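You operate a simulated robot arm through the tools that you are given. There is no shell and no other tool. Be economical: measure what you need, move in short steps, check, and stop when the job is done.

You run a simulated two-armed robot. Do the job below in one go: nothing can be reset, and whatever is moved stays where it is left.

JOB
Take the paper roll and put it on the worktop corner. Fetch the thread spool and set it on the lower middle shelf of the unit. Put the green peg on the door end of the folding table. Take the yellow peg and put it in the green tub. Any order will do.

It is judged by the outcome, as a careful person would: the job done as asked, and still so three seconds after it is handed in. It fails if anything else is knocked over, pushed out of place, dropped, spilled or broken.

ROBOT AND FRAMES
Two 7-joint arms with two-finger parallel grippers on one trunk, on a base that drives. Base frame: it is fixed to the floor where the robot stands at the start and does not move with it; the origin is under the middle of the robot, x ahead of it, y to its left, z up; the surface under the hand at the start is at about z = 500. Lengths are in mm, angles in rad, forces in N, time in s.
The left shoulder is at the start at [60, 143, 776], the right one opposite. With the tool pointing down near the work surface each hand reaches from about 280 to 720 mm from the robot's upright axis, wherever it stands, measured 20 degrees to its own side. Places, roughly: door end of the folding table [400, -1200, 900]; green peg (4x3x10 cm) [200, -2900, 900]; green tub (13x15x8 cm) [200, -1500, 900]; lower middle shelf of the unit [-1600, 1600, 300]; paper roll (8x8x22 cm) [500, 0, 600]; thread spool (3x3x5 cm) [400, 100, 500]; worktop corner [-3300, 1300, 900]; yellow peg (4x3x10 cm) [200, -3000, 900]. Payload 1.57 kg a hand.
Tool frame (each hand has its own): the origin (TCP) lies between the finger pads and is the grasp point; the fingertips stand 30 mm ahead of it; z points along the fingers, y is the line along which they close. Largest opening 110 mm; finger width 24, thickness 12; the body of the gripper, 48 by 112 mm, starts 78 mm behind the TCP.
Orientation is that of the tool frame in the base frame, as a unit quaternion [w, x, y, z]. With the fingers straight down and closing along the base's y, the tool's x points along the base's -x, its y along +y and its z along -z.

CONTROLS
- The arms move only by the tool play_rows. It takes "left_steps", "right_steps" or both (then of equal length, played together; a hand with none holds still); each is a list of rows, each a list of 3 entries, a list of its own where there are three numbers: the shift along the base's x, y, z in units of 50 mm (1.0 is 50 mm), then the turn, a rotation vector about the base's x, y, z in units of 6 degrees (1.0 is 6 degrees), then the gripper command, from -1 (fully open) to 1 (shut), values between in proportion. In form: [[[dx, dy, dz], [wx, wy, wz], claw], ...]. A call has 1 to 8 rows; each row shifts and turns the commanded pose from where the row before left it. A call with a number of a shift or a turn outside -1 to 1 is refused whole. A row lasts 0.2 s, in which the tool goes at most 50 mm and 0.15 rad; a call with a longer step from one row to the next is refused whole, and so is a gripper value outside its range. A pose out of reach is approached as far as the arm can. The call stops where the force on the tool passes 40 N (or 10 N more than at its start, if that is more) or the arm is blocked; 0.2 s more then pass. The fingers move at their own pace (about 45 mm/s each) and stop on an object; they squeeze with about 30 N. The grip force told is the motor's: it shows also when the fingers shut on nothing. Time passes only in rows, and 0.2 s behind the last, so rows that do not move let the fingers close. The reply holds the time, the measured pose of the TCP, the force on the tool along the base axes, the opening and the grip force, in the units named above and with some noise, with the torque about the TCP (base axes, N m) and any sound that the robot's microphone picked up, and new pictures: "views" is both (left out), scene, wrist or none (wrist: the cameras of the hands that moved).
- Cameras (640 x 400 px; columns grow to the right, rows downward): "scene" is now at [42.7, 14.6, 1381.5]; the picture's right is [0.06, -1.00, 0.00], its down [-0.81, -0.05, -0.58] and it looks along [0.58, 0.04, -0.81] (base axes); focal length 253 px, centre (320, 200). "left" rides on the left gripper at [70, -16, -141] in its tool frame; the picture's right is [0.23, 0.97, 0.00], its down [-0.86, 0.20, -0.48] and it looks along [-0.47, 0.11, 0.88] (tool axes); focal length 222 px, centre (320, 200). "right" rides on the right gripper at [70, 16, -141] in its tool frame; the picture's right is [-0.23, 0.97, 0.00], its down [-0.86, -0.20, -0.48] and it looks along [-0.47, -0.11, 0.88] (tool axes); focal length 222 px, centre (320, 200). There is no depth. A picture from a camera that has moved, and an enlarged one, comes with that camera's place and axes in the base frame and with its lens. The place of the scene camera against the robot may be out by one fixed shift of up to 12 mm in any direction.
- raise_lower(by): slides the trunk up (or, below 0, down) by that many mm; the arms and the scene camera ride with it, the base frame stays. It gives what a move gives, with no picture.
- roll_base(legs): drives the robot by 1 to 6 legs, each [ahead, left, turn to the left] in mm, mm and rad, along the robot's own axes; the way and the turn of a leg run together, so that a leg with both is an arc; at most 1500 mm and 3.142 rad a leg. The arms and the cameras ride along, it lands a little off, and it stops where it bumps. It gives what a move gives, and a new picture of the scene camera.
- head_to(pan, tilt): turns the head with the scene camera to pan (to the left, within 1.501 rad either way) and tilt (down, from -0.506 to 1.204), counted from straight ahead of the robot. It gives what a move gives, and a new picture of the scene camera.
- close_up(camera, box): a new picture of the part [left, top, right, bottom] of that camera's present view, enlarged. The clock stands still meanwhile.
- hand_in(): hands the job in; it is judged then, once.

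Go step by step. Nothing tells you exact positions but the pictures and the camera data: compare them with the known pose of the tool, close in by small moves and look again before you grip or let go. The budget is 165 turns and 260 pictures, counting those below and the enlarged ones. Unless the task says otherwise, let go and move clear before handing in, and close with one line.

The tools are called after "Request:" as name(argument=value, ...) on one line, values as JSON. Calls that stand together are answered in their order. play_rows: Moves the arms, as the interface text tells. Its arguments: {"type":"object","properties":{"left_steps":{"type":"array","items":{"type":"array"}},"right_steps":{"type":"array","items":{"type":"array"}},"views":{"type":"string","enum":["both","scene","wrist","none"]}},"required":[]} The other tools are called the same way: raise_lower (by) slides the trunk up or down; roll_base (legs) drives the base; head_to (pan, tilt) turns the head that bears the scene camera; close_up (camera, box) takes an enlarged picture of a part of a camera's view; hand_in () hands the job in.

At the start:

```text
time: 0.0
left_ee_pos: [525.3, 225.6, 738.3]
left_orientation: [0.0, 0.0, 1.0, -0.001]
left_contact_force: [-0.4, 0.7, 0.4]
left_wrist_torque: [0.0, -0.01, -0.01]
left_opening: 110.0
left_gripper_force: 0.1
right_ee_pos: [441.3, -133.9, 831.9]
right_orientation: [-0.001, 0.0, 1.0, 0.0]
right_contact_force: [0.2, 0.4, -0.4]
right_wrist_torque: [0.01, -0.03, 0.01]
right_opening: 109.9
right_gripper_force: 0.0
trunk travel left (down, up): [-375.0, 215.0]
robot x, y, heading: [-0.5, -1.4, 0.004]
head pan, tilt: [0.061, 0.946]
```

scene: 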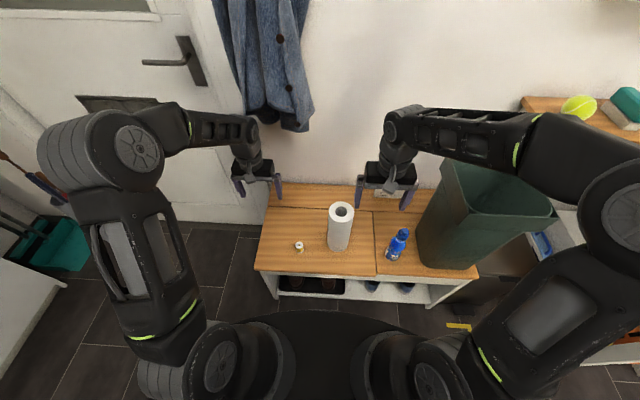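
right: 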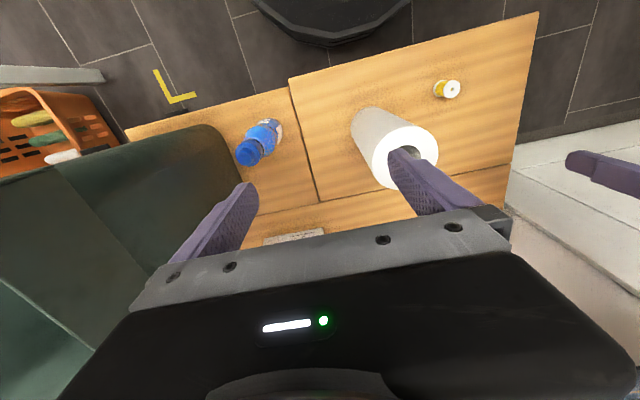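
left: 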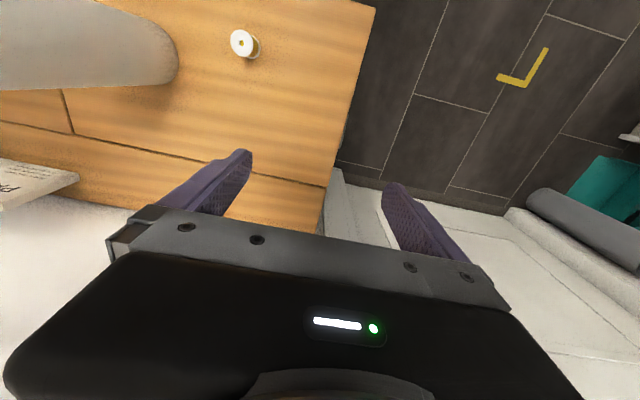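

The spool stands at about [438,103] and the roll at about [479,-30]. I'll take the spool first with the left hand, starting by moving above it.

Request:
play_rows(left_steps=[[[-0.58, -0.8, -0.3], [0, 0, 0], 0], [[-0.58, -0.8, -0.6], [0, 0, 0], 0], [[-0.58, -0.8, -0.8], [0, 0, 0], 0], [[0, 0, 0], [0, 0, 0], 0]], views="wrist")

```text
refused: row 1 steps farther than a row can; nothing moved
```

The combined step was too long, so I'll use shorter ones.

Request:
play_rows(left_steps=[[[-0.44, -0.6, -0.43], [0, 0, 0], 0], [[-0.44, -0.6, -0.43], [0, 0, 0], 0], [[-0.44, -0.6, -0.43], [0, 0, 0], 0], [[-0.44, -0.6, -0.43], [0, 0, 0], 0], [[0, 0, 0], [0, 0, 0], 0]], views="wrist")

```text
time: 1.2
left_ee_pos: [437.4, 103.9, 653.3]
left_orientation: [0.0, 0.0, 1.0, 0.001]
left_contact_force: [0.0, 0.1, 0.0]
left_wrist_torque: [0.02, -0.04, 0.01]
left_opening: 55.0
left_gripper_force: 0.0
right_ee_pos: [442.2, -132.3, 831.5]
right_orientation: [0.0, -0.001, 1.0, 0.0]
right_contact_force: [0.0, 0.9, 0.5]
right_wrist_torque: [-0.03, 0.01, 0.0]
right_opening: 110.1
right_gripper_force: 0.0
trunk travel left (down, up): [-375.0, 215.0]
robot x, y, heading: [0.8, -4.3, -0.002]
head pan, tilt: [0.061, 0.946]
camera left: at [368.5, 87.7, 795.7], right [-0.23, 0.97, 0.0], down [0.85, 0.2, 0.48], along [0.47, 0.11, -0.88], focal length 222 px, centre (320, 200)
```

left: 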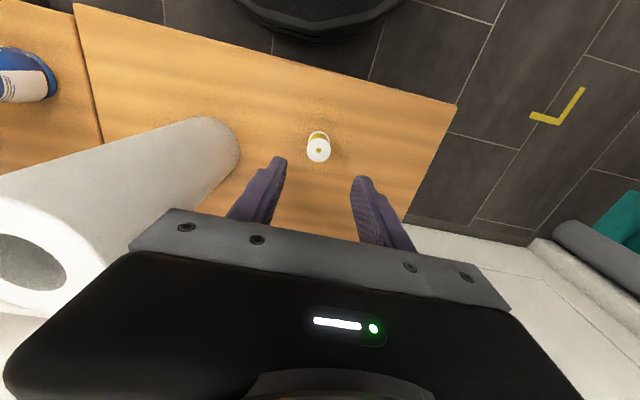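

The spool is confirmed at about [438,102]. Before choosing how to hold it, I'll look around to see what kind of shelf it has to go on.

Request:
head_to(pan=1.5, tilt=0.5)

Request:
head_to(pan=-1.5, tilt=0.5)

```text
time: 2.8
left_ee_pos: [438.7, 105.8, 655.7]
left_orientation: [0.0, 0.0, 1.0, -0.001]
left_contact_force: [-1.0, 0.9, 0.3]
left_wrist_torque: [0.0, 0.01, 0.03]
left_opening: 54.8
left_gripper_force: 0.1
right_ee_pos: [442.1, -133.7, 831.5]
right_orientation: [0.0, 0.0, 1.0, 0.0]
right_contact_force: [-0.1, 0.0, 0.3]
right_wrist_torque: [-0.01, -0.03, 0.0]
right_opening: 109.8
right_gripper_force: 0.0
trunk travel left (down, up): [-375.0, 215.0]
robot x, y, heading: [1.9, -2.5, -0.003]
head pan, tilt: [1.499, 0.499]
camera scene: at [-23.5, 100.9, 1418.8], right [1.0, -0.07, 0.0], down [-0.03, -0.48, -0.88], along [0.06, 0.88, -0.48], focal length 253 px, centre (320, 200)
```

scene: 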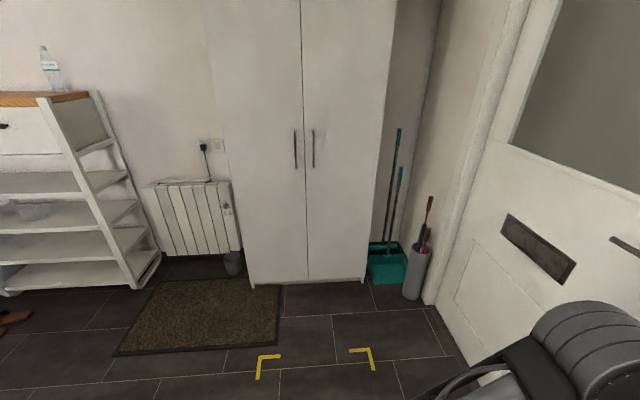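

```text
time: 5.4
left_ee_pos: [438.2, 105.0, 655.5]
left_orientation: [0.0, 0.0, 1.0, 0.0]
left_contact_force: [-0.3, 1.7, 0.8]
left_wrist_torque: [-0.01, -0.02, 0.02]
left_opening: 55.2
left_gripper_force: 0.0
right_ee_pos: [441.7, -133.1, 831.7]
right_orientation: [0.0, 0.0, 1.0, 0.0]
right_contact_force: [0.3, -0.4, -0.1]
right_wrist_torque: [0.01, 0.0, 0.0]
right_opening: 109.5
right_gripper_force: 0.1
trunk travel left (down, up): [-375.0, 215.0]
robot x, y, heading: [2.6, -3.3, -0.002]
head pan, tilt: [-1.499, 0.499]
camera scene: at [-23.5, -80.6, 1418.8], right [-1.0, -0.07, 0.0], down [-0.03, 0.48, -0.88], along [0.06, -0.88, -0.48], focal length 253 px, centre (320, 200)
```

scene: 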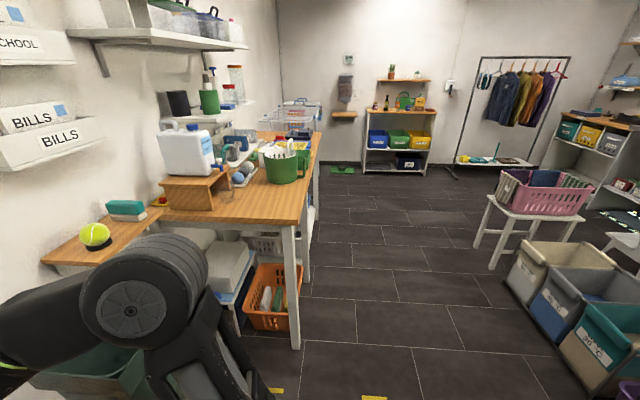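

The unit has open shelves, so I'll tilt the left gripper about 54° forward. That way it can reach under the shelf above while keeping the spool upright.

Request:
play_rows(left_steps=[[[0, 0, 0], [0, -1, 0], 0], [[0, 0, 0], [0, -1, 0], 0], [[0, 0, 0], [0, -1, 0], 0], [[0, 0, 0], [0, -1, 0], 0], [[0, 0, 0], [0, -1, 0], 0], [[0, 0, 0], [0, -1, 0], 0], [[0, 0, 0], [0, -1, 0], 0], [[0, 0, 0], [0, -1, 0], 0]], views="none")

Request:
play_rows(left_steps=[[[0, 0, 0], [0, -1, 0], 0], [[0, 0, -0.6], [0, 0, 0], 0], [[0, 0, -0.6], [0, 0, 0], 0], [[0, 0, 0], [0, 0, 0], 0]], views="wrist")

Request:
head_to(pan=0.06, tilt=0.95)

```text
time: 7.2
left_ee_pos: [445.1, 100.4, 648.9]
left_orientation: [0.407, 0.0, 0.913, 0.001]
left_contact_force: [0.8, -0.5, 0.6]
left_wrist_torque: [-0.02, 0.02, -0.01]
left_opening: 54.8
left_gripper_force: 0.0
left hand out of reach, approached as far as the arm can: row 8
right_ee_pos: [441.5, -132.6, 831.8]
right_orientation: [0.0, -0.001, 1.0, 0.0]
right_contact_force: [0.1, -0.5, -0.1]
right_wrist_torque: [-0.02, -0.02, -0.05]
right_opening: 110.1
right_gripper_force: 0.0
trunk travel left (down, up): [-375.0, 215.0]
robot x, y, heading: [-2.0, -0.3, -0.0]
head pan, tilt: [-1.499, 0.499]
```

```text
time: 8.2
left_ee_pos: [445.5, 99.4, 589.9]
left_orientation: [0.454, 0.0, 0.891, -0.001]
left_contact_force: [0.6, 0.0, -0.3]
left_wrist_torque: [0.0, 0.0, 0.01]
left_opening: 54.8
left_gripper_force: 0.1
right_ee_pos: [442.1, -133.2, 832.1]
right_orientation: [0.0, -0.001, 1.0, 0.0]
right_contact_force: [0.2, 0.0, 0.0]
right_wrist_torque: [0.0, -0.03, -0.02]
right_opening: 110.4
right_gripper_force: 0.1
trunk travel left (down, up): [-375.0, 215.0]
robot x, y, heading: [-1.3, 0.2, 0.0]
head pan, tilt: [-1.499, 0.499]
camera left: at [290.4, 82.9, 615.4], right [-0.13, 0.97, -0.18], down [0.12, 0.2, 0.97], along [0.98, 0.11, -0.14], focal length 222 px, centre (320, 200)
```

left: 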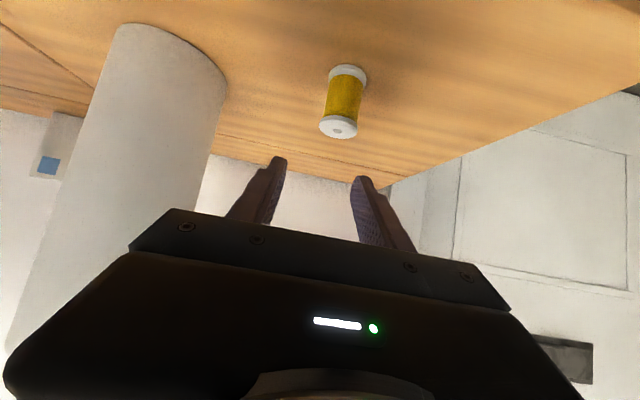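

```text
time: 9.8
left_ee_pos: [445.9, 100.1, 589.3]
left_orientation: [0.455, 0.0, 0.891, 0.0]
left_contact_force: [0.0, -0.5, -0.6]
left_wrist_torque: [-0.01, -0.01, -0.04]
left_opening: 55.2
left_gripper_force: 0.1
right_ee_pos: [441.7, -133.1, 832.0]
right_orientation: [0.001, 0.0, 1.0, 0.001]
right_contact_force: [-0.4, 0.0, 0.2]
right_wrist_torque: [-0.03, 0.03, -0.01]
right_opening: 110.0
right_gripper_force: 0.1
trunk travel left (down, up): [-375.0, 215.0]
robot x, y, heading: [1.3, 0.2, -0.002]
head pan, tilt: [0.059, 0.949]
camera scene: at [42.5, 14.4, 1381.3], right [0.06, -1.0, 0.0], down [-0.81, -0.05, -0.58], along [0.58, 0.03, -0.81], focal length 253 px, centre (320, 200)
```

scene: 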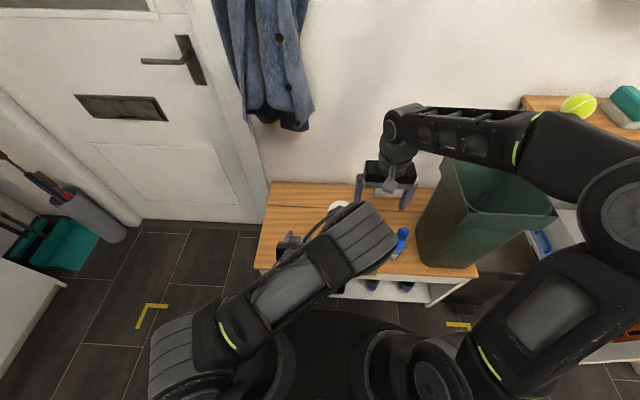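

The spool sits at about [436,101] and its top is near z=540. I'll straddle it at z≈528 and close.

Request:
play_rows(left_steps=[[[-0.1, 0.02, -0.4], [0, 0, 0], 0], [[-0.1, 0.02, -0.4], [0, 0, 0], 0], [[0, 0, -0.4], [0, 0, 0], 0], [[0, 0, 0], [0, 0, 0], 0]], views="wrist")

```text
time: 10.8
left_ee_pos: [436.7, 101.0, 529.0]
left_orientation: [0.454, -0.001, 0.891, 0.0]
left_contact_force: [0.5, -0.5, -0.1]
left_wrist_torque: [0.0, -0.02, -0.01]
left_opening: 54.9
left_gripper_force: 0.1
right_ee_pos: [442.2, -133.6, 832.8]
right_orientation: [0.001, 0.0, 1.0, 0.0]
right_contact_force: [-0.1, 0.0, -0.9]
right_wrist_torque: [-0.03, -0.01, 0.0]
right_opening: 110.0
right_gripper_force: 0.0
trunk travel left (down, up): [-375.0, 215.0]
robot x, y, heading: [0.7, 4.4, -0.002]
head pan, tilt: [0.059, 0.949]
camera left: at [281.4, 84.2, 554.5], right [-0.13, 0.97, -0.18], down [0.12, 0.2, 0.97], along [0.98, 0.11, -0.14], focal length 222 px, centre (320, 200)
```

left: 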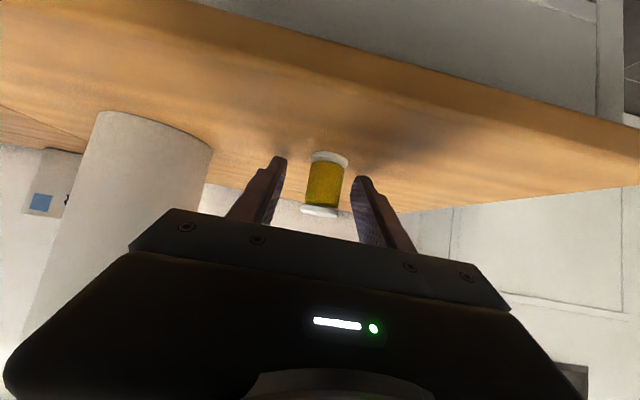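

The spool is centred between the fingers, so I'll close on it and lift slightly.

Request:
play_rows(left_steps=[[[0, 0, 0], [0, 0, 0], 1], [[0, 0, 0], [0, 0, 0], 1], [[0, 0, 0], [0, 0, 0], 1], [[0, 0, 0], [0, 0, 0], 1], [[0, 0, 0.5], [0, 0, 0], 1], [[0, 0, 0.8], [0, 0, 0], 1], [[0, 0, 0.8], [0, 0, 0], 1]], views="wrist")

```text
time: 12.4
left_ee_pos: [435.4, 102.2, 631.4]
left_orientation: [0.454, -0.001, 0.891, 0.001]
left_contact_force: [0.2, -0.3, -0.2]
left_wrist_torque: [0.04, 0.0, -0.02]
left_opening: 26.2
left_gripper_force: 30.0
right_ee_pos: [442.2, -131.7, 832.3]
right_orientation: [-0.001, 0.001, 1.0, 0.0]
right_contact_force: [0.1, 0.2, -0.4]
right_wrist_torque: [0.01, 0.0, 0.02]
right_opening: 110.2
right_gripper_force: 0.1
trunk travel left (down, up): [-375.0, 215.0]
robot x, y, heading: [0.1, -0.1, -0.003]
head pan, tilt: [0.059, 0.949]
camera left: at [281.1, 85.3, 658.0], right [-0.13, 0.97, -0.18], down [0.12, 0.2, 0.97], along [0.98, 0.11, -0.14], focal length 222 px, centre (320, 200)
```

left: 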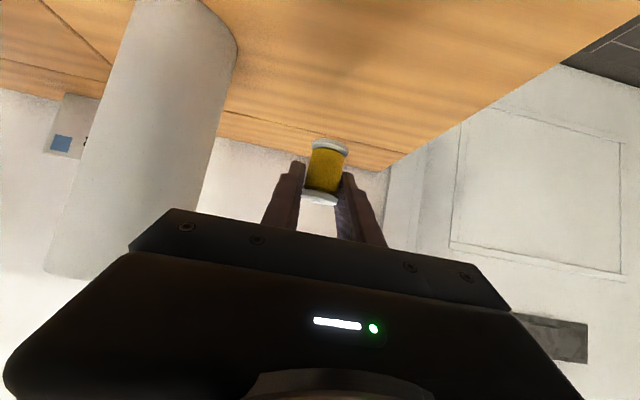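

The spool is held. I'll move the left hand away to the left, then look at the roll for the right hand.

Request:
play_rows(left_steps=[[[-0.2, 0.8, 0.3], [0, 0, 0], 1], [[-0.2, 0.8, 0.3], [0, 0, 0], 1], [[-0.2, 0.8, 0.3], [0, 0, 0], 1], [[-0.2, 0.8, 0.3], [0, 0, 0], 1], [[0, 0, 0], [0, 0, 0], 1]], right_steps=[[[0, 0, 0], [0, 0, 0], -1], [[0, 0, 0], [0, 0, 0], -1], [[0.25, 0.7, 0], [0, 0, 0], -1], [[0.25, 0.7, 0], [0, 0, 0], -1], [[0.25, 0.65, 0], [0, 0, 0], -1]])

```text
time: 13.6
left_ee_pos: [462.9, 254.2, 643.4]
left_orientation: [0.455, 0.001, 0.891, -0.001]
left_contact_force: [-0.1, 0.5, 0.5]
left_wrist_torque: [0.0, -0.01, 0.02]
left_opening: 26.0
left_gripper_force: 30.0
left hand out of reach, approached as far as the arm can: row 1, 2, 3, 4
right_ee_pos: [479.1, -29.6, 831.8]
right_orientation: [0.001, 0.001, 1.0, 0.0]
right_contact_force: [-0.6, 0.7, -0.1]
right_wrist_torque: [0.02, 0.0, 0.01]
right_opening: 110.2
right_gripper_force: 0.1
trunk travel left (down, up): [-375.0, 215.0]
robot x, y, heading: [-0.1, -0.2, 0.0]
head pan, tilt: [0.059, 0.949]
camera scene: at [42.7, 14.8, 1381.3], right [0.06, -1.0, 0.0], down [-0.81, -0.05, -0.58], along [0.58, 0.03, -0.81], focal length 253 px, centre (320, 200)
camera right: at [409.5, -12.2, 970.9], right [0.23, 0.97, 0.0], down [0.86, -0.2, 0.48], along [0.47, -0.11, -0.88], focal length 222 px, centre (320, 200)
camera left: at [307.5, 236.3, 670.5], right [-0.13, 0.97, -0.18], down [0.12, 0.2, 0.97], along [0.98, 0.11, -0.14], focal length 222 px, centre (320, 200)
```

scene: 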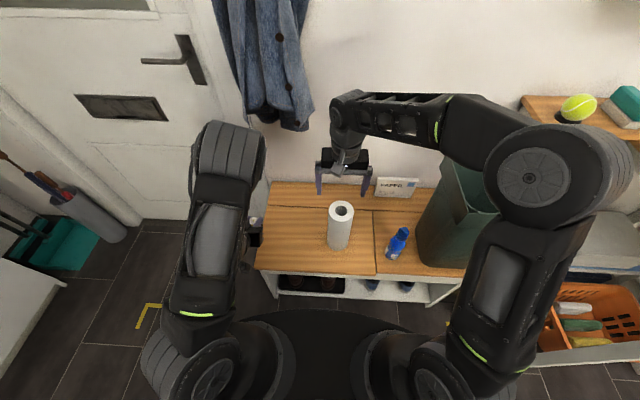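
right: 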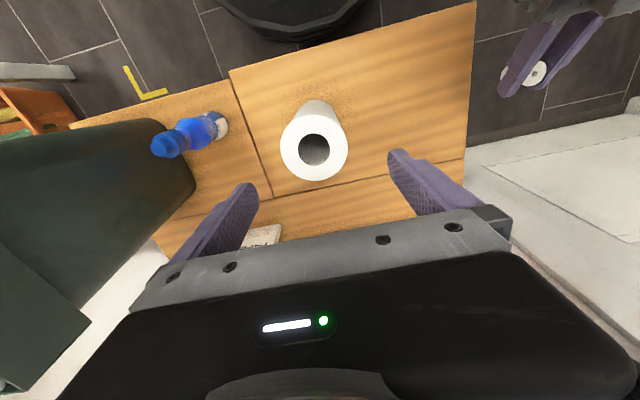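
left: 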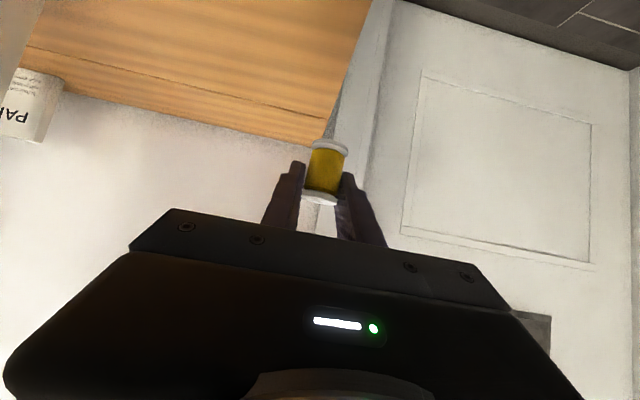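

The roll's top centre is at about [479,-35]. I'll descend over it with the fingers on both sides.

Request:
play_rows(right_steps=[[[0, -0.11, -0.7], [0, 0, 0], -1], [[0, 0, -0.9], [0, 0, 0], -1], [[0, 0, -0.9], [0, 0, 0], -1], [[0, 0, -0.9], [0, 0, 0], -1], [[0, 0, 0], [0, 0, 0], -1]], views="wrist")

```text
time: 14.8
left_ee_pos: [462.9, 251.6, 645.0]
left_orientation: [0.453, 0.0, 0.891, 0.0]
left_contact_force: [-0.2, 0.2, -0.3]
left_wrist_torque: [0.03, 0.03, -0.04]
left_opening: 25.7
left_gripper_force: 29.8
right_ee_pos: [479.1, -35.4, 661.7]
right_orientation: [0.0, 0.0, 1.0, 0.0]
right_contact_force: [0.0, 0.8, 0.1]
right_wrist_torque: [0.02, -0.01, -0.02]
right_opening: 110.0
right_gripper_force: 0.1
trunk travel left (down, up): [-375.0, 215.0]
robot x, y, heading: [-1.5, -1.5, -0.0]
head pan, tilt: [0.059, 0.949]
camera right: at [408.9, -18.9, 800.8], right [0.23, 0.97, 0.0], down [0.85, -0.2, 0.48], along [0.47, -0.11, -0.88], focal length 222 px, centre (320, 200)
```

right: 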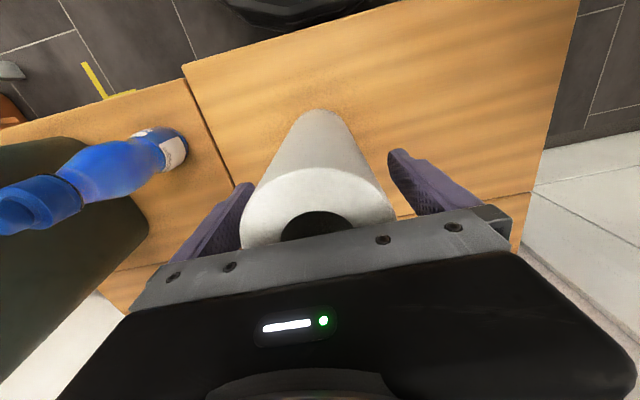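

The roll is centred between the fingers. I'll close on it and lift.

Request:
play_rows(right_steps=[[[0, 0, 0], [0, 0, 0], 1], [[0, 0, 0], [0, 0, 0], 1], [[0, 0, 0], [0, 0, 0], 1], [[0, 0, 0.4], [0, 0, 0], 1], [[0, 0, 0.9], [0, 0, 0], 1], [[0, 0, 0.9], [0, 0, 0], 1], [[0, 0, 0.9], [0, 0, 0], 1]], views="wrist")

Request:
roll_base(legs=[[-350, 0, 0]])

```text
time: 16.4
left_ee_pos: [462.7, 252.4, 643.5]
left_orientation: [0.454, 0.0, 0.891, 0.0]
left_contact_force: [0.1, 0.5, -0.1]
left_wrist_torque: [0.01, 0.05, 0.01]
left_opening: 26.1
left_gripper_force: 29.7
right_ee_pos: [478.9, -35.5, 817.1]
right_orientation: [0.001, -0.001, 1.0, 0.0]
right_contact_force: [-0.4, 0.0, -1.0]
right_wrist_torque: [-0.03, -0.02, -0.01]
right_opening: 77.9
right_gripper_force: 30.1
trunk travel left (down, up): [-375.0, 215.0]
robot x, y, heading: [-1.2, 0.9, -0.003]
head pan, tilt: [0.059, 0.949]
camera right: at [409.0, -19.5, 956.3], right [0.23, 0.97, 0.0], down [0.86, -0.2, 0.48], along [0.47, -0.11, -0.88], focal length 222 px, centre (320, 200)
```

right: 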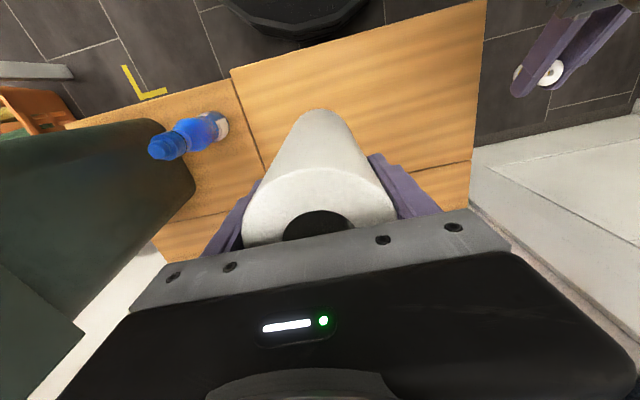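

```text
time: 18.7
left_ee_pos: [114.8, 251.3, 644.8]
left_orientation: [0.455, 0.003, 0.891, -0.001]
left_contact_force: [-0.9, 0.5, 0.1]
left_wrist_torque: [-0.02, -0.03, 0.02]
left_opening: 26.0
left_gripper_force: 29.7
right_ee_pos: [130.9, -38.4, 818.6]
right_orientation: [0.0, 0.003, 1.0, 0.0]
right_contact_force: [0.2, 0.4, -2.0]
right_wrist_torque: [0.0, 0.03, -0.03]
right_opening: 77.8
right_gripper_force: 30.4
trunk travel left (down, up): [-375.0, 215.0]
robot x, y, heading: [-348.0, 4.7, -0.006]
head pan, tilt: [0.059, 0.949]
camera scene: at [-306.1, 15.2, 1381.3], right [0.05, -1.0, 0.0], down [-0.81, -0.04, -0.58], along [0.58, 0.03, -0.81], focal length 253 px, centre (320, 200)
```

scene: 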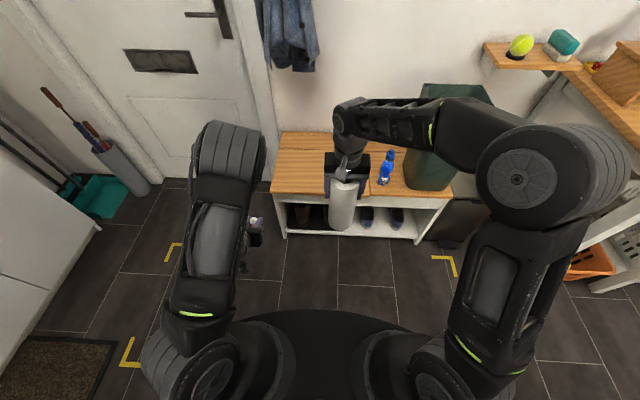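

Both objects are in hand. I'll turn left and survey the unit and worktop.

Request:
roll_base(legs=[[0, 0, 1.9]])

Request:
head_to(pan=0.4, tilt=0.4)

Request:
head_to(pan=1.3, tilt=0.4)

```text
time: 23.6
left_ee_pos: [-728.9, 365.6, 643.7]
left_orientation: [-0.269, 0.718, -0.527, -0.366]
left_contact_force: [-0.5, -0.1, -0.2]
left_wrist_torque: [-0.03, 0.0, -0.03]
left_opening: 26.0
left_gripper_force: 29.6
right_ee_pos: [-458.2, 469.7, 816.4]
right_orientation: [0.0, 0.807, -0.59, 0.0]
right_contact_force: [0.2, 0.3, -0.5]
right_wrist_torque: [0.04, -0.04, 0.02]
right_opening: 77.8
right_gripper_force: 30.2
trunk travel left (down, up): [-375.0, 215.0]
robot x, y, heading: [-349.0, 4.4, 1.88]
head pan, tilt: [0.059, 0.949]
camera scene: at [-365.7, 50.6, 1381.3], right [0.93, 0.36, 0.0], down [0.29, -0.76, -0.58], along [-0.21, 0.54, -0.81], focal length 253 px, centre (320, 200)
```

scene: 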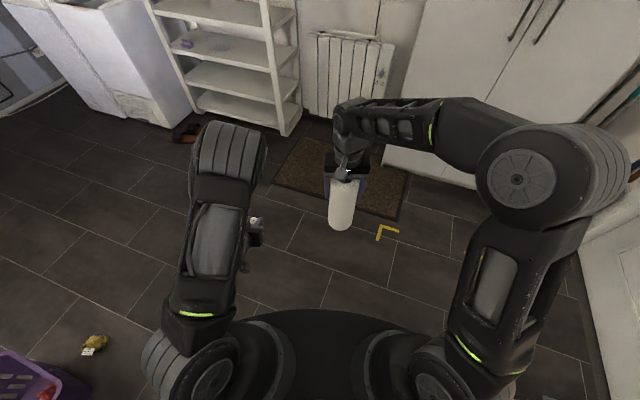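

```text
time: 24.6
left_ee_pos: [-728.5, 365.5, 643.7]
left_orientation: [-0.267, 0.72, -0.526, -0.366]
left_contact_force: [0.1, -0.5, -0.8]
left_wrist_torque: [-0.02, 0.05, 0.0]
left_opening: 25.9
left_gripper_force: 29.6
right_ee_pos: [-458.0, 468.5, 816.8]
right_orientation: [0.0, 0.807, -0.591, 0.001]
right_contact_force: [-0.6, -0.6, -2.5]
right_wrist_torque: [0.03, 0.02, -0.01]
right_opening: 78.0
right_gripper_force: 30.2
trunk travel left (down, up): [-375.0, 215.0]
robot x, y, heading: [-347.9, -1.2, 1.874]
head pan, tilt: [0.4, 0.4]
camera scene: at [-399.7, 53.2, 1427.8], right [0.76, 0.65, 0.0], down [0.25, -0.3, -0.92], along [-0.6, 0.7, -0.39], focal length 253 px, centre (320, 200)
```

scene: 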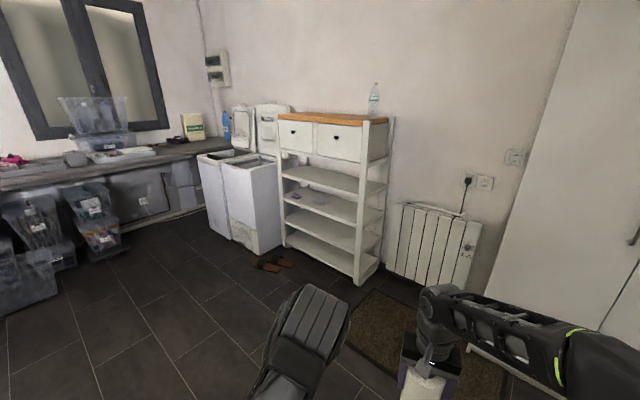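

```text
time: 25.8
left_ee_pos: [-730.1, 365.0, 644.1]
left_orientation: [-0.268, 0.719, -0.527, -0.366]
left_contact_force: [-0.3, 0.6, -0.1]
left_wrist_torque: [-0.01, -0.02, 0.04]
left_opening: 25.7
left_gripper_force: 30.4
right_ee_pos: [-458.9, 469.0, 815.3]
right_orientation: [-0.001, 0.807, -0.591, 0.0]
right_contact_force: [0.1, 0.0, -2.0]
right_wrist_torque: [-0.03, 0.01, -0.04]
right_opening: 77.5
right_gripper_force: 30.5
trunk travel left (down, up): [-375.0, 215.0]
robot x, y, heading: [-351.8, -0.9, 1.873]
head pan, tilt: [1.3, 0.4]
camera scene: at [-432.2, -20.5, 1427.9], right [-0.04, 1.0, 0.0], down [0.39, 0.01, -0.92], along [-0.92, -0.03, -0.39], focal length 253 px, centre (320, 200)
```

scene: 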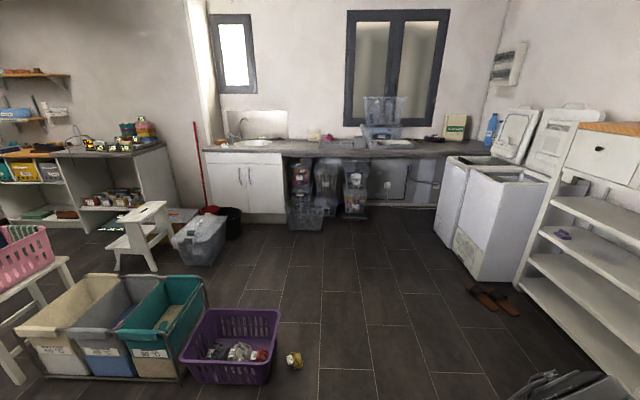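

I'll zoom in on the unit to identify its shelves.

Request:
head_to(pan=0.4, tilt=0.4)

Request:
close_up(camera="scene", box=[220, 90, 420, 300])

Request:
close_up(camera="scene", box=[0, 80, 280, 255])

```text
time: 26.9
left_ee_pos: [-728.6, 365.2, 643.9]
left_orientation: [-0.269, 0.719, -0.526, -0.367]
left_contact_force: [0.6, -0.5, -0.1]
left_wrist_torque: [0.04, 0.0, -0.01]
left_opening: 25.8
left_gripper_force: 29.7
right_ee_pos: [-459.2, 467.3, 816.9]
right_orientation: [0.0, 0.807, -0.59, -0.001]
right_contact_force: [0.1, -0.1, -2.4]
right_wrist_torque: [0.02, -0.02, -0.03]
right_opening: 77.8
right_gripper_force: 29.8
trunk travel left (down, up): [-375.0, 215.0]
robot x, y, heading: [-349.0, 1.5, 1.876]
head pan, tilt: [0.4, 0.4]
camera scene: at [-399.8, 53.2, 1427.9], right [0.76, 0.65, 0.0], down [0.25, -0.3, -0.92], along [-0.6, 0.7, -0.39], focal length 253 px, centre (320, 200)
```

scene: 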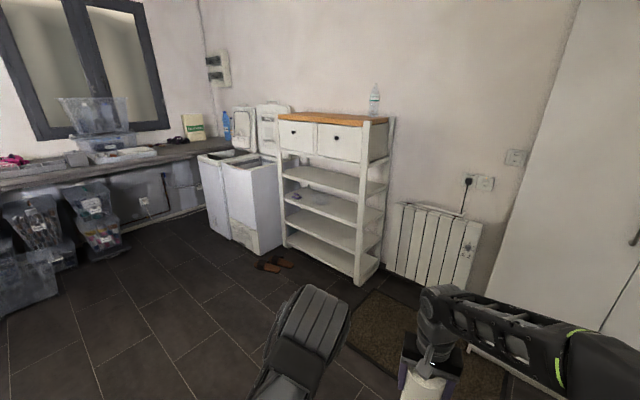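

```text
1.90 times, centred on (320, 195) of scene
camera zoom: at [-399.8, 53.2, 1427.9], right [0.76, 0.65, 0.0], down [0.25, -0.3, -0.92], along [-0.6, 0.7, -0.39], focal length 482 px, centre (320, 210)
```

zoom: 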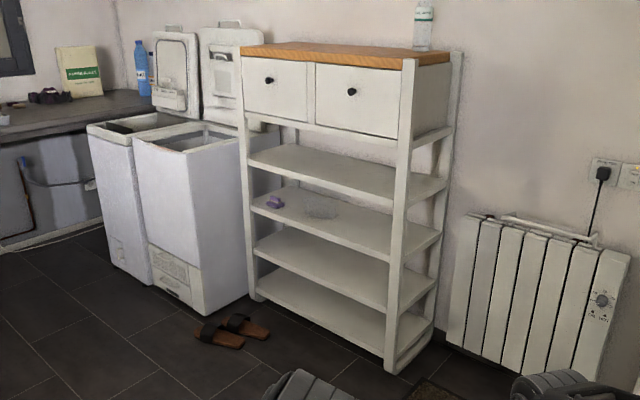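

```text
2.29 times, centred on (140, 168) of scene
camera zoom: at [-399.8, 53.2, 1427.9], right [0.76, 0.65, 0.0], down [0.25, -0.3, -0.92], along [-0.6, 0.7, -0.39], focal length 579 px, centre (731, 274)
```

zoom: 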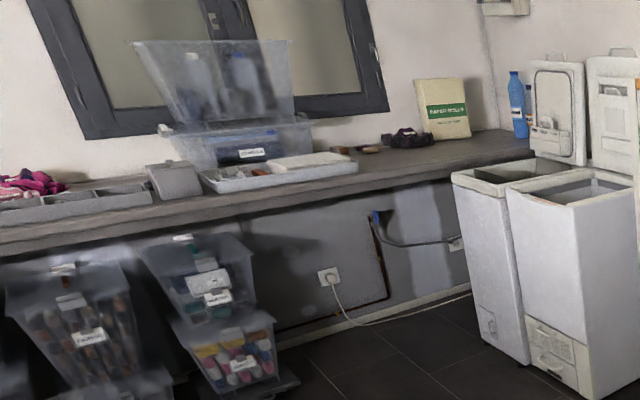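

The target is the third shelf down: its front edge is at y≈1485, its top at z≈310, and its centre at x≈-1640. I'll face the unit and drive closer, then tuck the right arm with the roll out of the way.

Request:
roll_base(legs=[[0, 0, -0.305], [550, 0, 0], [0, 1050, 0]])

Request:
play_rows(right_steps=[[[0.65, -0.56, 0], [0, 0, 0], 1], [[0.65, -0.56, 0], [0, 0, 0], 1], [[0.65, -0.56, 0], [0, 0, 0], 1], [[0.65, -0.56, 0], [0, 0, 0], 1], [[0.65, -0.56, 0], [0, 0, 0], 1], [[0.65, -0.56, 0], [0, 0, 0], 1], [[0, 0, 0], [0, 0, 0], 1]], views="none")

Request:
head_to(pan=0.3, tilt=0.7)

```text
time: 36.1
left_ee_pos: [-1649.7, 1014.8, 644.3]
left_orientation: [-0.319, 0.634, -0.625, -0.324]
left_contact_force: [0.0, 0.8, 0.0]
left_wrist_torque: [0.0, 0.01, 0.04]
left_opening: 25.8
left_gripper_force: 30.1
right_ee_pos: [-1363.7, 1036.3, 816.9]
right_orientation: [0.0, 0.712, -0.702, 0.001]
right_contact_force: [-0.1, -0.5, -2.0]
right_wrist_torque: [0.01, -0.03, 0.04]
right_opening: 77.5
right_gripper_force: 30.1
trunk travel left (down, up): [-375.0, 215.0]
robot x, y, heading: [-1390.5, 556.5, 1.58]
head pan, tilt: [0.4, 0.4]
camera scene: at [-1429.4, 621.7, 1427.9], right [0.92, 0.4, 0.0], down [0.16, -0.36, -0.92], along [-0.37, 0.84, -0.39], focal length 253 px, centre (320, 200)
```

scene: 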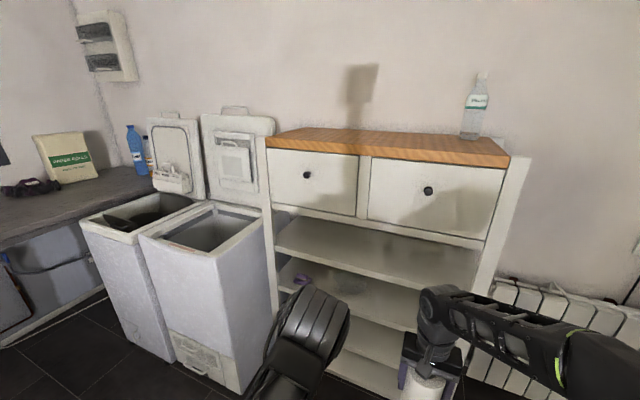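

```text
time: 37.7
left_ee_pos: [-1651.5, 1016.0, 644.8]
left_orientation: [-0.32, 0.634, -0.626, -0.323]
left_contact_force: [0.7, 0.0, -0.5]
left_wrist_torque: [0.0, -0.06, 0.03]
left_opening: 25.7
left_gripper_force: 30.0
right_ee_pos: [-1166.8, 868.4, 817.6]
right_orientation: [-0.001, 0.712, -0.702, 0.0]
right_contact_force: [-0.4, 0.3, -1.7]
right_wrist_torque: [0.0, 0.03, 0.0]
right_opening: 77.7
right_gripper_force: 30.4
trunk travel left (down, up): [-375.0, 215.0]
robot x, y, heading: [-1392.4, 553.4, 1.584]
head pan, tilt: [0.4, 0.4]
```

```text
time: 38.5
left_ee_pos: [-1652.0, 1015.5, 643.8]
left_orientation: [-0.319, 0.634, -0.626, -0.323]
left_contact_force: [-0.6, -0.2, 0.1]
left_wrist_torque: [-0.01, -0.01, 0.03]
left_opening: 25.4
left_gripper_force: 29.9
right_ee_pos: [-1167.7, 868.8, 818.6]
right_orientation: [0.0, 0.712, -0.702, 0.0]
right_contact_force: [-0.4, 0.3, -1.1]
right_wrist_torque: [-0.03, 0.02, 0.03]
right_opening: 77.7
right_gripper_force: 30.6
trunk travel left (down, up): [-375.0, 215.0]
robot x, y, heading: [-1395.1, 557.4, 1.587]
head pan, tilt: [0.3, 0.7]
camera scene: at [-1418.2, 617.5, 1401.1], right [0.95, 0.31, 0.0], down [0.2, -0.61, -0.77], along [-0.24, 0.73, -0.64], focal length 253 px, centre (320, 200)
```

scene: 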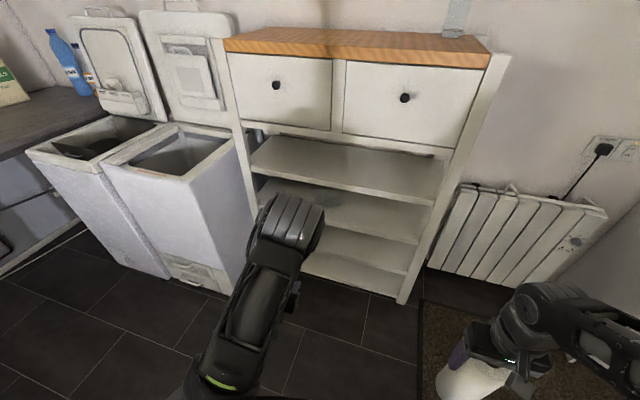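

The left elbow is too far forward to go under the drawers in this pose. I'll extend the hand ahead and lower the trunk, then check the arm shape.

Request:
play_rows(left_steps=[[[0, 0.9, 0], [0, 0, 0], 1], [[0, 0.9, 0], [0, 0, 0], 1], [[0, 0.9, 0], [0, 0, 0], 1], [[0, 0.9, 0], [0, 0, 0], 1], [[0, 0, 0], [0, 0, 0], 1]], views="none")

Request:
raise_lower(by=-270)

Request:
head_to(pan=0.3, tilt=0.75)

```text
time: 39.7
left_ee_pos: [-1649.7, 1194.5, 643.9]
left_orientation: [-0.318, 0.634, -0.626, -0.324]
left_contact_force: [-0.3, 0.8, 0.4]
left_wrist_torque: [0.02, 0.0, 0.01]
left_opening: 25.9
left_gripper_force: 30.6
right_ee_pos: [-1167.9, 868.4, 817.2]
right_orientation: [0.0, 0.712, -0.702, 0.001]
right_contact_force: [-0.2, -0.5, -0.5]
right_wrist_torque: [-0.02, 0.03, 0.03]
right_opening: 77.8
right_gripper_force: 30.2
trunk travel left (down, up): [-375.0, 215.0]
robot x, y, heading: [-1393.2, 553.9, 1.587]
head pan, tilt: [0.3, 0.7]
```

```text
time: 42.5
left_ee_pos: [-1649.1, 1194.2, 373.7]
left_orientation: [-0.318, 0.635, -0.626, -0.323]
left_contact_force: [-0.3, -0.7, -0.1]
left_wrist_torque: [0.03, 0.01, 0.02]
left_opening: 25.5
left_gripper_force: 29.9
right_ee_pos: [-1166.8, 869.5, 547.0]
right_orientation: [0.0, 0.712, -0.703, 0.0]
right_contact_force: [-0.8, -0.2, -0.5]
right_wrist_torque: [0.01, 0.0, -0.02]
right_opening: 77.5
right_gripper_force: 30.1
trunk travel left (down, up): [-105.0, 485.0]
robot x, y, heading: [-1391.7, 560.3, 1.585]
head pan, tilt: [0.3, 0.7]
```

```text
time: 43.1
left_ee_pos: [-1649.1, 1193.3, 374.1]
left_orientation: [-0.319, 0.634, -0.626, -0.323]
left_contact_force: [-0.1, 0.1, -0.1]
left_wrist_torque: [-0.05, -0.01, -0.01]
left_opening: 25.5
left_gripper_force: 29.6
right_ee_pos: [-1167.1, 867.8, 547.5]
right_orientation: [0.0, 0.713, -0.702, 0.001]
right_contact_force: [-0.8, 0.9, -1.8]
right_wrist_torque: [-0.03, -0.01, 0.0]
right_opening: 77.4
right_gripper_force: 30.3
trunk travel left (down, up): [-105.0, 485.0]
robot x, y, heading: [-1391.4, 552.7, 1.587]
head pan, tilt: [0.3, 0.75]
camera scene: at [-1417.6, 615.6, 1126.8], right [0.95, 0.31, 0.0], down [0.21, -0.65, -0.73], along [-0.23, 0.7, -0.68], focal length 253 px, centre (320, 200)
```

scene: 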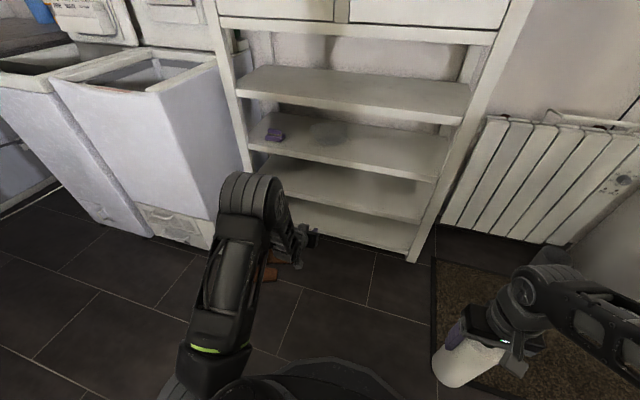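

The arm shape is better now. I'll extend a little more, then zoom in on the shelves.

Request:
play_rows(left_steps=[[[0, 0.9, 0], [0, 0, 0], 1], [[0, 0.9, 0], [0, 0, 0], 1], [[0, 0, 0], [0, 0, 0], 1]], views="none")

Request:
close_up(camera="scene", box=[180, 50, 480, 290])

```text
time: 43.9
left_ee_pos: [-1648.7, 1284.5, 373.6]
left_orientation: [-0.32, 0.633, -0.626, -0.323]
left_contact_force: [-0.4, -0.1, 0.8]
left_wrist_torque: [-0.01, -0.02, 0.0]
left_opening: 25.7
left_gripper_force: 30.2
right_ee_pos: [-1168.2, 869.2, 548.2]
right_orientation: [-0.001, 0.713, -0.702, 0.0]
right_contact_force: [0.9, -0.2, -1.7]
right_wrist_torque: [-0.04, -0.01, -0.01]
right_opening: 77.4
right_gripper_force: 30.6
trunk travel left (down, up): [-105.0, 485.0]
robot x, y, heading: [-1389.4, 555.0, 1.587]
head pan, tilt: [0.3, 0.75]
```

```text
1.67 times, centred on (330, 170) of scene
camera zoom: at [-1417.6, 615.6, 1126.8], right [0.95, 0.31, 0.0], down [0.21, -0.65, -0.73], along [-0.23, 0.7, -0.68], focal length 422 px, centre (303, 250)
```

zoom: 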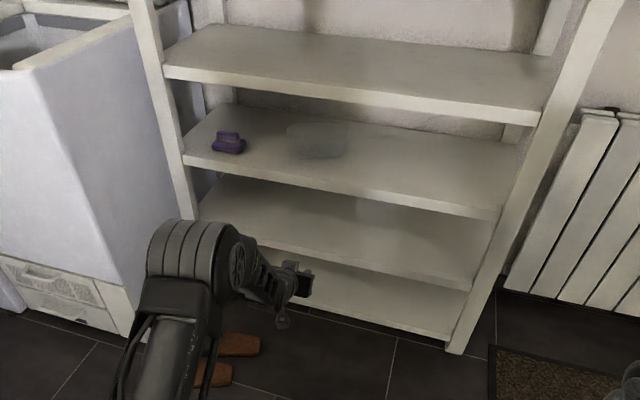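

The shelf top is at z≈302 with its front at y≈1485, and the hand is well extended. I'll lower a bit more and drive most of the way.

Request:
raise_lower(by=-16)

Request:
roll_base(legs=[[190, 0, -0.01]])

Request:
close_up(camera="left", box=[0, 0, 640, 400])

```text
time: 44.5
left_ee_pos: [-1649.0, 1285.3, 358.2]
left_orientation: [-0.319, 0.635, -0.625, -0.323]
left_contact_force: [-0.3, 0.2, -0.6]
left_wrist_torque: [-0.01, -0.02, -0.02]
left_opening: 25.6
left_gripper_force: 30.2
right_ee_pos: [-1167.2, 869.2, 531.4]
right_orientation: [0.0, 0.712, -0.702, 0.001]
right_contact_force: [-0.1, -1.1, -1.4]
right_wrist_torque: [0.01, 0.01, 0.01]
right_opening: 77.5
right_gripper_force: 31.0
trunk travel left (down, up): [-89.0, 501.0]
robot x, y, heading: [-1395.4, 556.6, 1.589]
head pan, tilt: [0.3, 0.75]
```

```text
time: 45.8
left_ee_pos: [-1646.7, 1400.7, 359.4]
left_orientation: [-0.317, 0.634, -0.63, -0.318]
left_contact_force: [1.7, -19.4, 16.5]
left_wrist_torque: [-0.1, -0.28, -0.48]
left_opening: 25.7
left_gripper_force: 29.7
right_ee_pos: [-1167.1, 985.6, 530.8]
right_orientation: [0.0, 0.71, -0.704, 0.0]
right_contact_force: [-0.3, -0.8, -1.2]
right_wrist_torque: [-0.03, -0.02, -0.01]
right_opening: 77.6
right_gripper_force: 30.4
trunk travel left (down, up): [-89.0, 501.0]
robot x, y, heading: [-1392.8, 676.0, 1.58]
head pan, tilt: [0.3, 0.75]
stopped in leg 1: the force on the tool passed its limit at 168 N (the readings are from after the stop); the commanded pose is now the measured one
camera scene: at [-1418.3, 732.3, 1110.7], right [0.95, 0.3, 0.0], down [0.21, -0.65, -0.73], along [-0.22, 0.7, -0.68], focal length 253 px, centre (320, 200)
```

scene: 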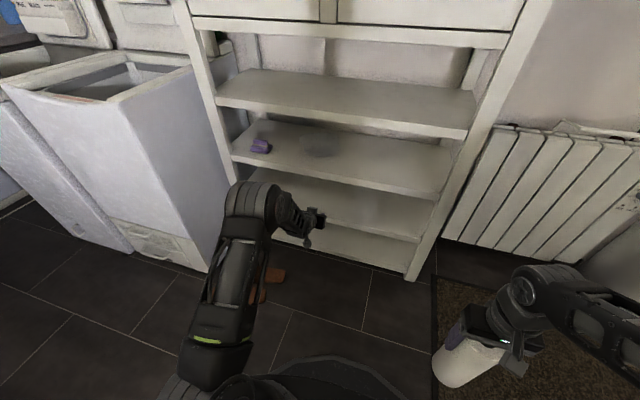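

```text
1.00 times, centred on (320, 200) of left (not enlarged: the box is as wide or as high as the picture)
camera zoom: at [-1629.1, 1243.8, 385.7], right [-0.97, -0.14, -0.18], down [-0.2, 0.12, 0.97], along [-0.12, 0.98, -0.15], focal length 222 px, centre (320, 200)
```

zoom: 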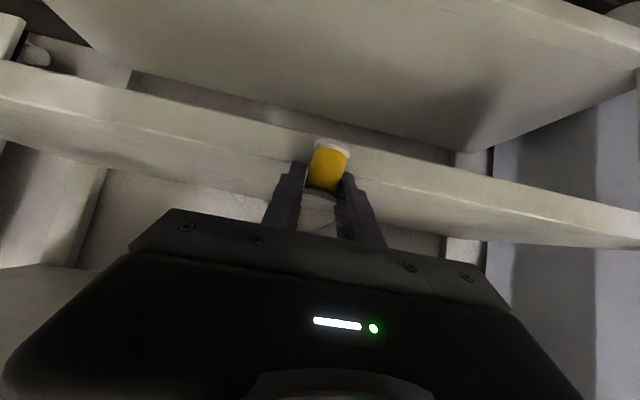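

The fingertips bumped the shelf's front lip, so the lip stands higher than I thought, with its top near z=350. I'll back off and re-measure.

Request:
roll_base(legs=[[-90, 0, 0]])

Request:
close_up(camera="left", box=[0, 0, 640, 400])

Request:
close_up(camera="scene", box=[180, 50, 480, 290])

```text
time: 46.9
left_ee_pos: [-1644.7, 1310.1, 355.3]
left_orientation: [-0.316, 0.634, -0.63, -0.317]
left_contact_force: [0.2, 0.3, -0.7]
left_wrist_torque: [0.01, -0.02, 0.01]
left_opening: 25.5
left_gripper_force: 29.6
right_ee_pos: [-1166.2, 895.4, 529.8]
right_orientation: [0.002, 0.71, -0.704, 0.0]
right_contact_force: [-0.3, -0.3, -0.5]
right_wrist_torque: [0.01, -0.02, 0.02]
right_opening: 77.4
right_gripper_force: 29.6
trunk travel left (down, up): [-89.0, 501.0]
robot x, y, heading: [-1391.9, 581.8, 1.579]
head pan, tilt: [0.3, 0.75]
camera scene: at [-1417.9, 644.3, 1110.8], right [0.95, 0.3, 0.0], down [0.21, -0.65, -0.73], along [-0.22, 0.7, -0.68], focal length 253 px, centre (320, 200)
```

scene: 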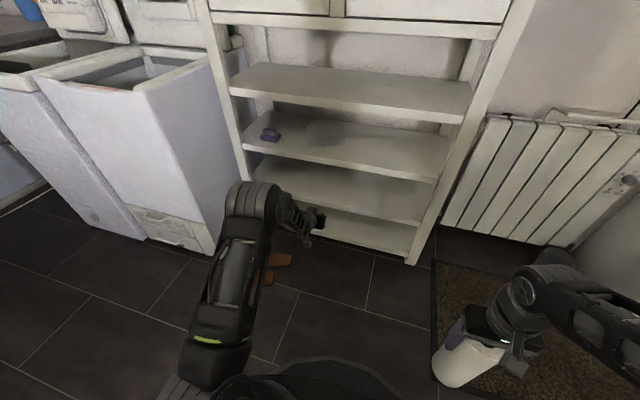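

```text
1.00 times, centred on (320, 200) of left (not enlarged: the box is as wide or as high as the picture)
camera zoom: at [-1627.7, 1154.6, 383.9], right [-0.97, -0.14, -0.18], down [-0.2, 0.13, 0.97], along [-0.11, 0.98, -0.15], focal length 222 px, centre (320, 200)
```

zoom: 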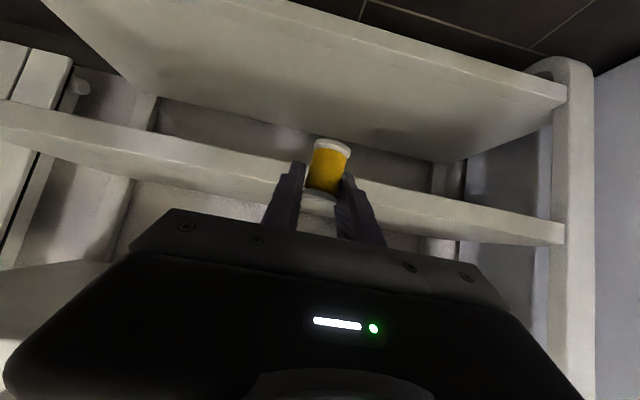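

```text
1.67 times, centred on (330, 170) of scene
camera zoom: at [-1417.9, 644.3, 1110.8], right [0.95, 0.3, 0.0], down [0.21, -0.65, -0.73], along [-0.22, 0.7, -0.68], focal length 422 px, centre (303, 250)
```

zoom: 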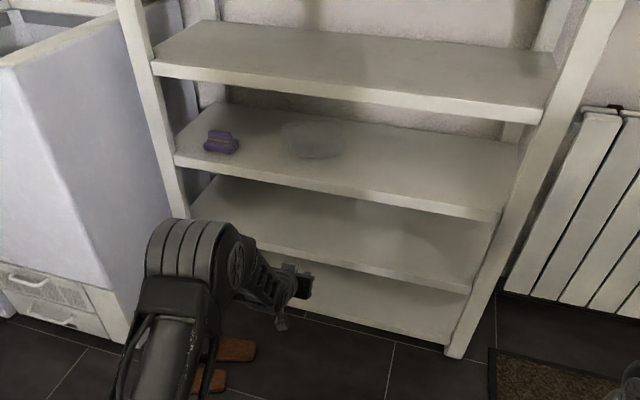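

The shelf top looks closer to z≈340, with the lip front at y≈1445 and about 190 mm clear above. I'll raise to TCP z≈397 and approach again.

Request:
raise_lower(by=42)

Request:
roll_base(legs=[[75, 0, 0]])

Request:
close_up(camera="left", box=[0, 0, 640, 400])

```text
time: 47.8
left_ee_pos: [-1645.0, 1310.7, 396.7]
left_orientation: [-0.317, 0.634, -0.63, -0.318]
left_contact_force: [0.4, 0.0, 0.1]
left_wrist_torque: [0.01, -0.01, -0.02]
left_opening: 25.4
left_gripper_force: 29.8
right_ee_pos: [-1166.0, 896.2, 573.9]
right_orientation: [0.0, 0.71, -0.704, 0.001]
right_contact_force: [0.6, -1.0, -0.3]
right_wrist_torque: [-0.03, 0.0, 0.01]
right_opening: 77.6
right_gripper_force: 30.0
trunk travel left (down, up): [-131.0, 459.0]
robot x, y, heading: [-1392.0, 586.1, 1.58]
head pan, tilt: [0.3, 0.75]
```

```text
time: 48.8
left_ee_pos: [-1647.1, 1384.1, 396.4]
left_orientation: [-0.316, 0.634, -0.63, -0.318]
left_contact_force: [0.7, -0.1, -0.4]
left_wrist_torque: [0.0, -0.02, -0.01]
left_opening: 25.4
left_gripper_force: 30.5
right_ee_pos: [-1166.1, 969.5, 572.5]
right_orientation: [0.001, 0.711, -0.703, 0.001]
right_contact_force: [-0.1, 0.4, -1.7]
right_wrist_torque: [0.01, 0.01, 0.02]
right_opening: 77.8
right_gripper_force: 29.5
trunk travel left (down, up): [-131.0, 459.0]
robot x, y, heading: [-1393.7, 655.8, 1.578]
head pan, tilt: [0.3, 0.75]
camera scene: at [-1418.6, 717.8, 1152.8], right [0.95, 0.3, 0.0], down [0.21, -0.65, -0.73], along [-0.22, 0.7, -0.68], focal length 253 px, centre (320, 200)
```

scene: 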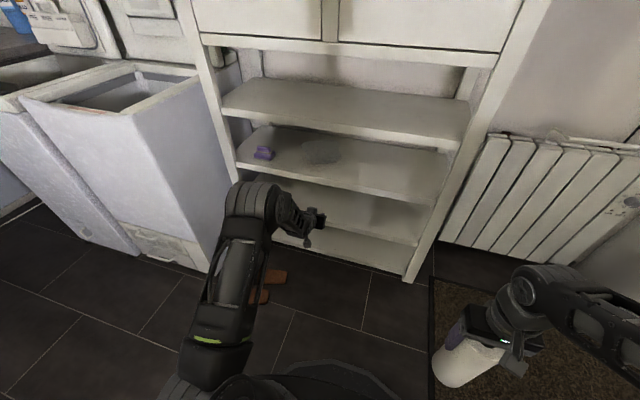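

```text
1.00 times, centred on (320, 200) of left (not enlarged: the box is as wide or as high as the picture)
camera zoom: at [-1629.3, 1227.9, 426.0], right [-0.97, -0.14, -0.18], down [-0.2, 0.13, 0.97], along [-0.12, 0.98, -0.15], focal length 222 px, centre (320, 200)
```

zoom: 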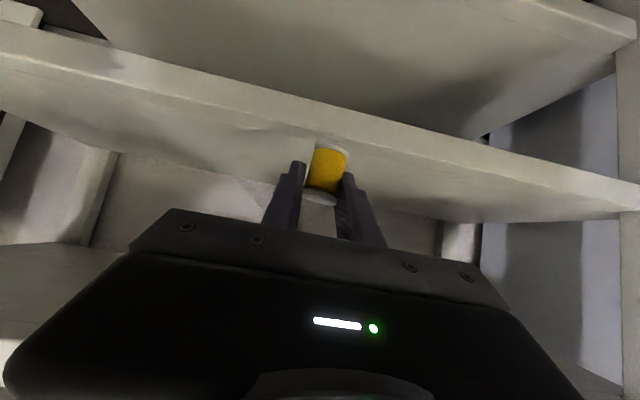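

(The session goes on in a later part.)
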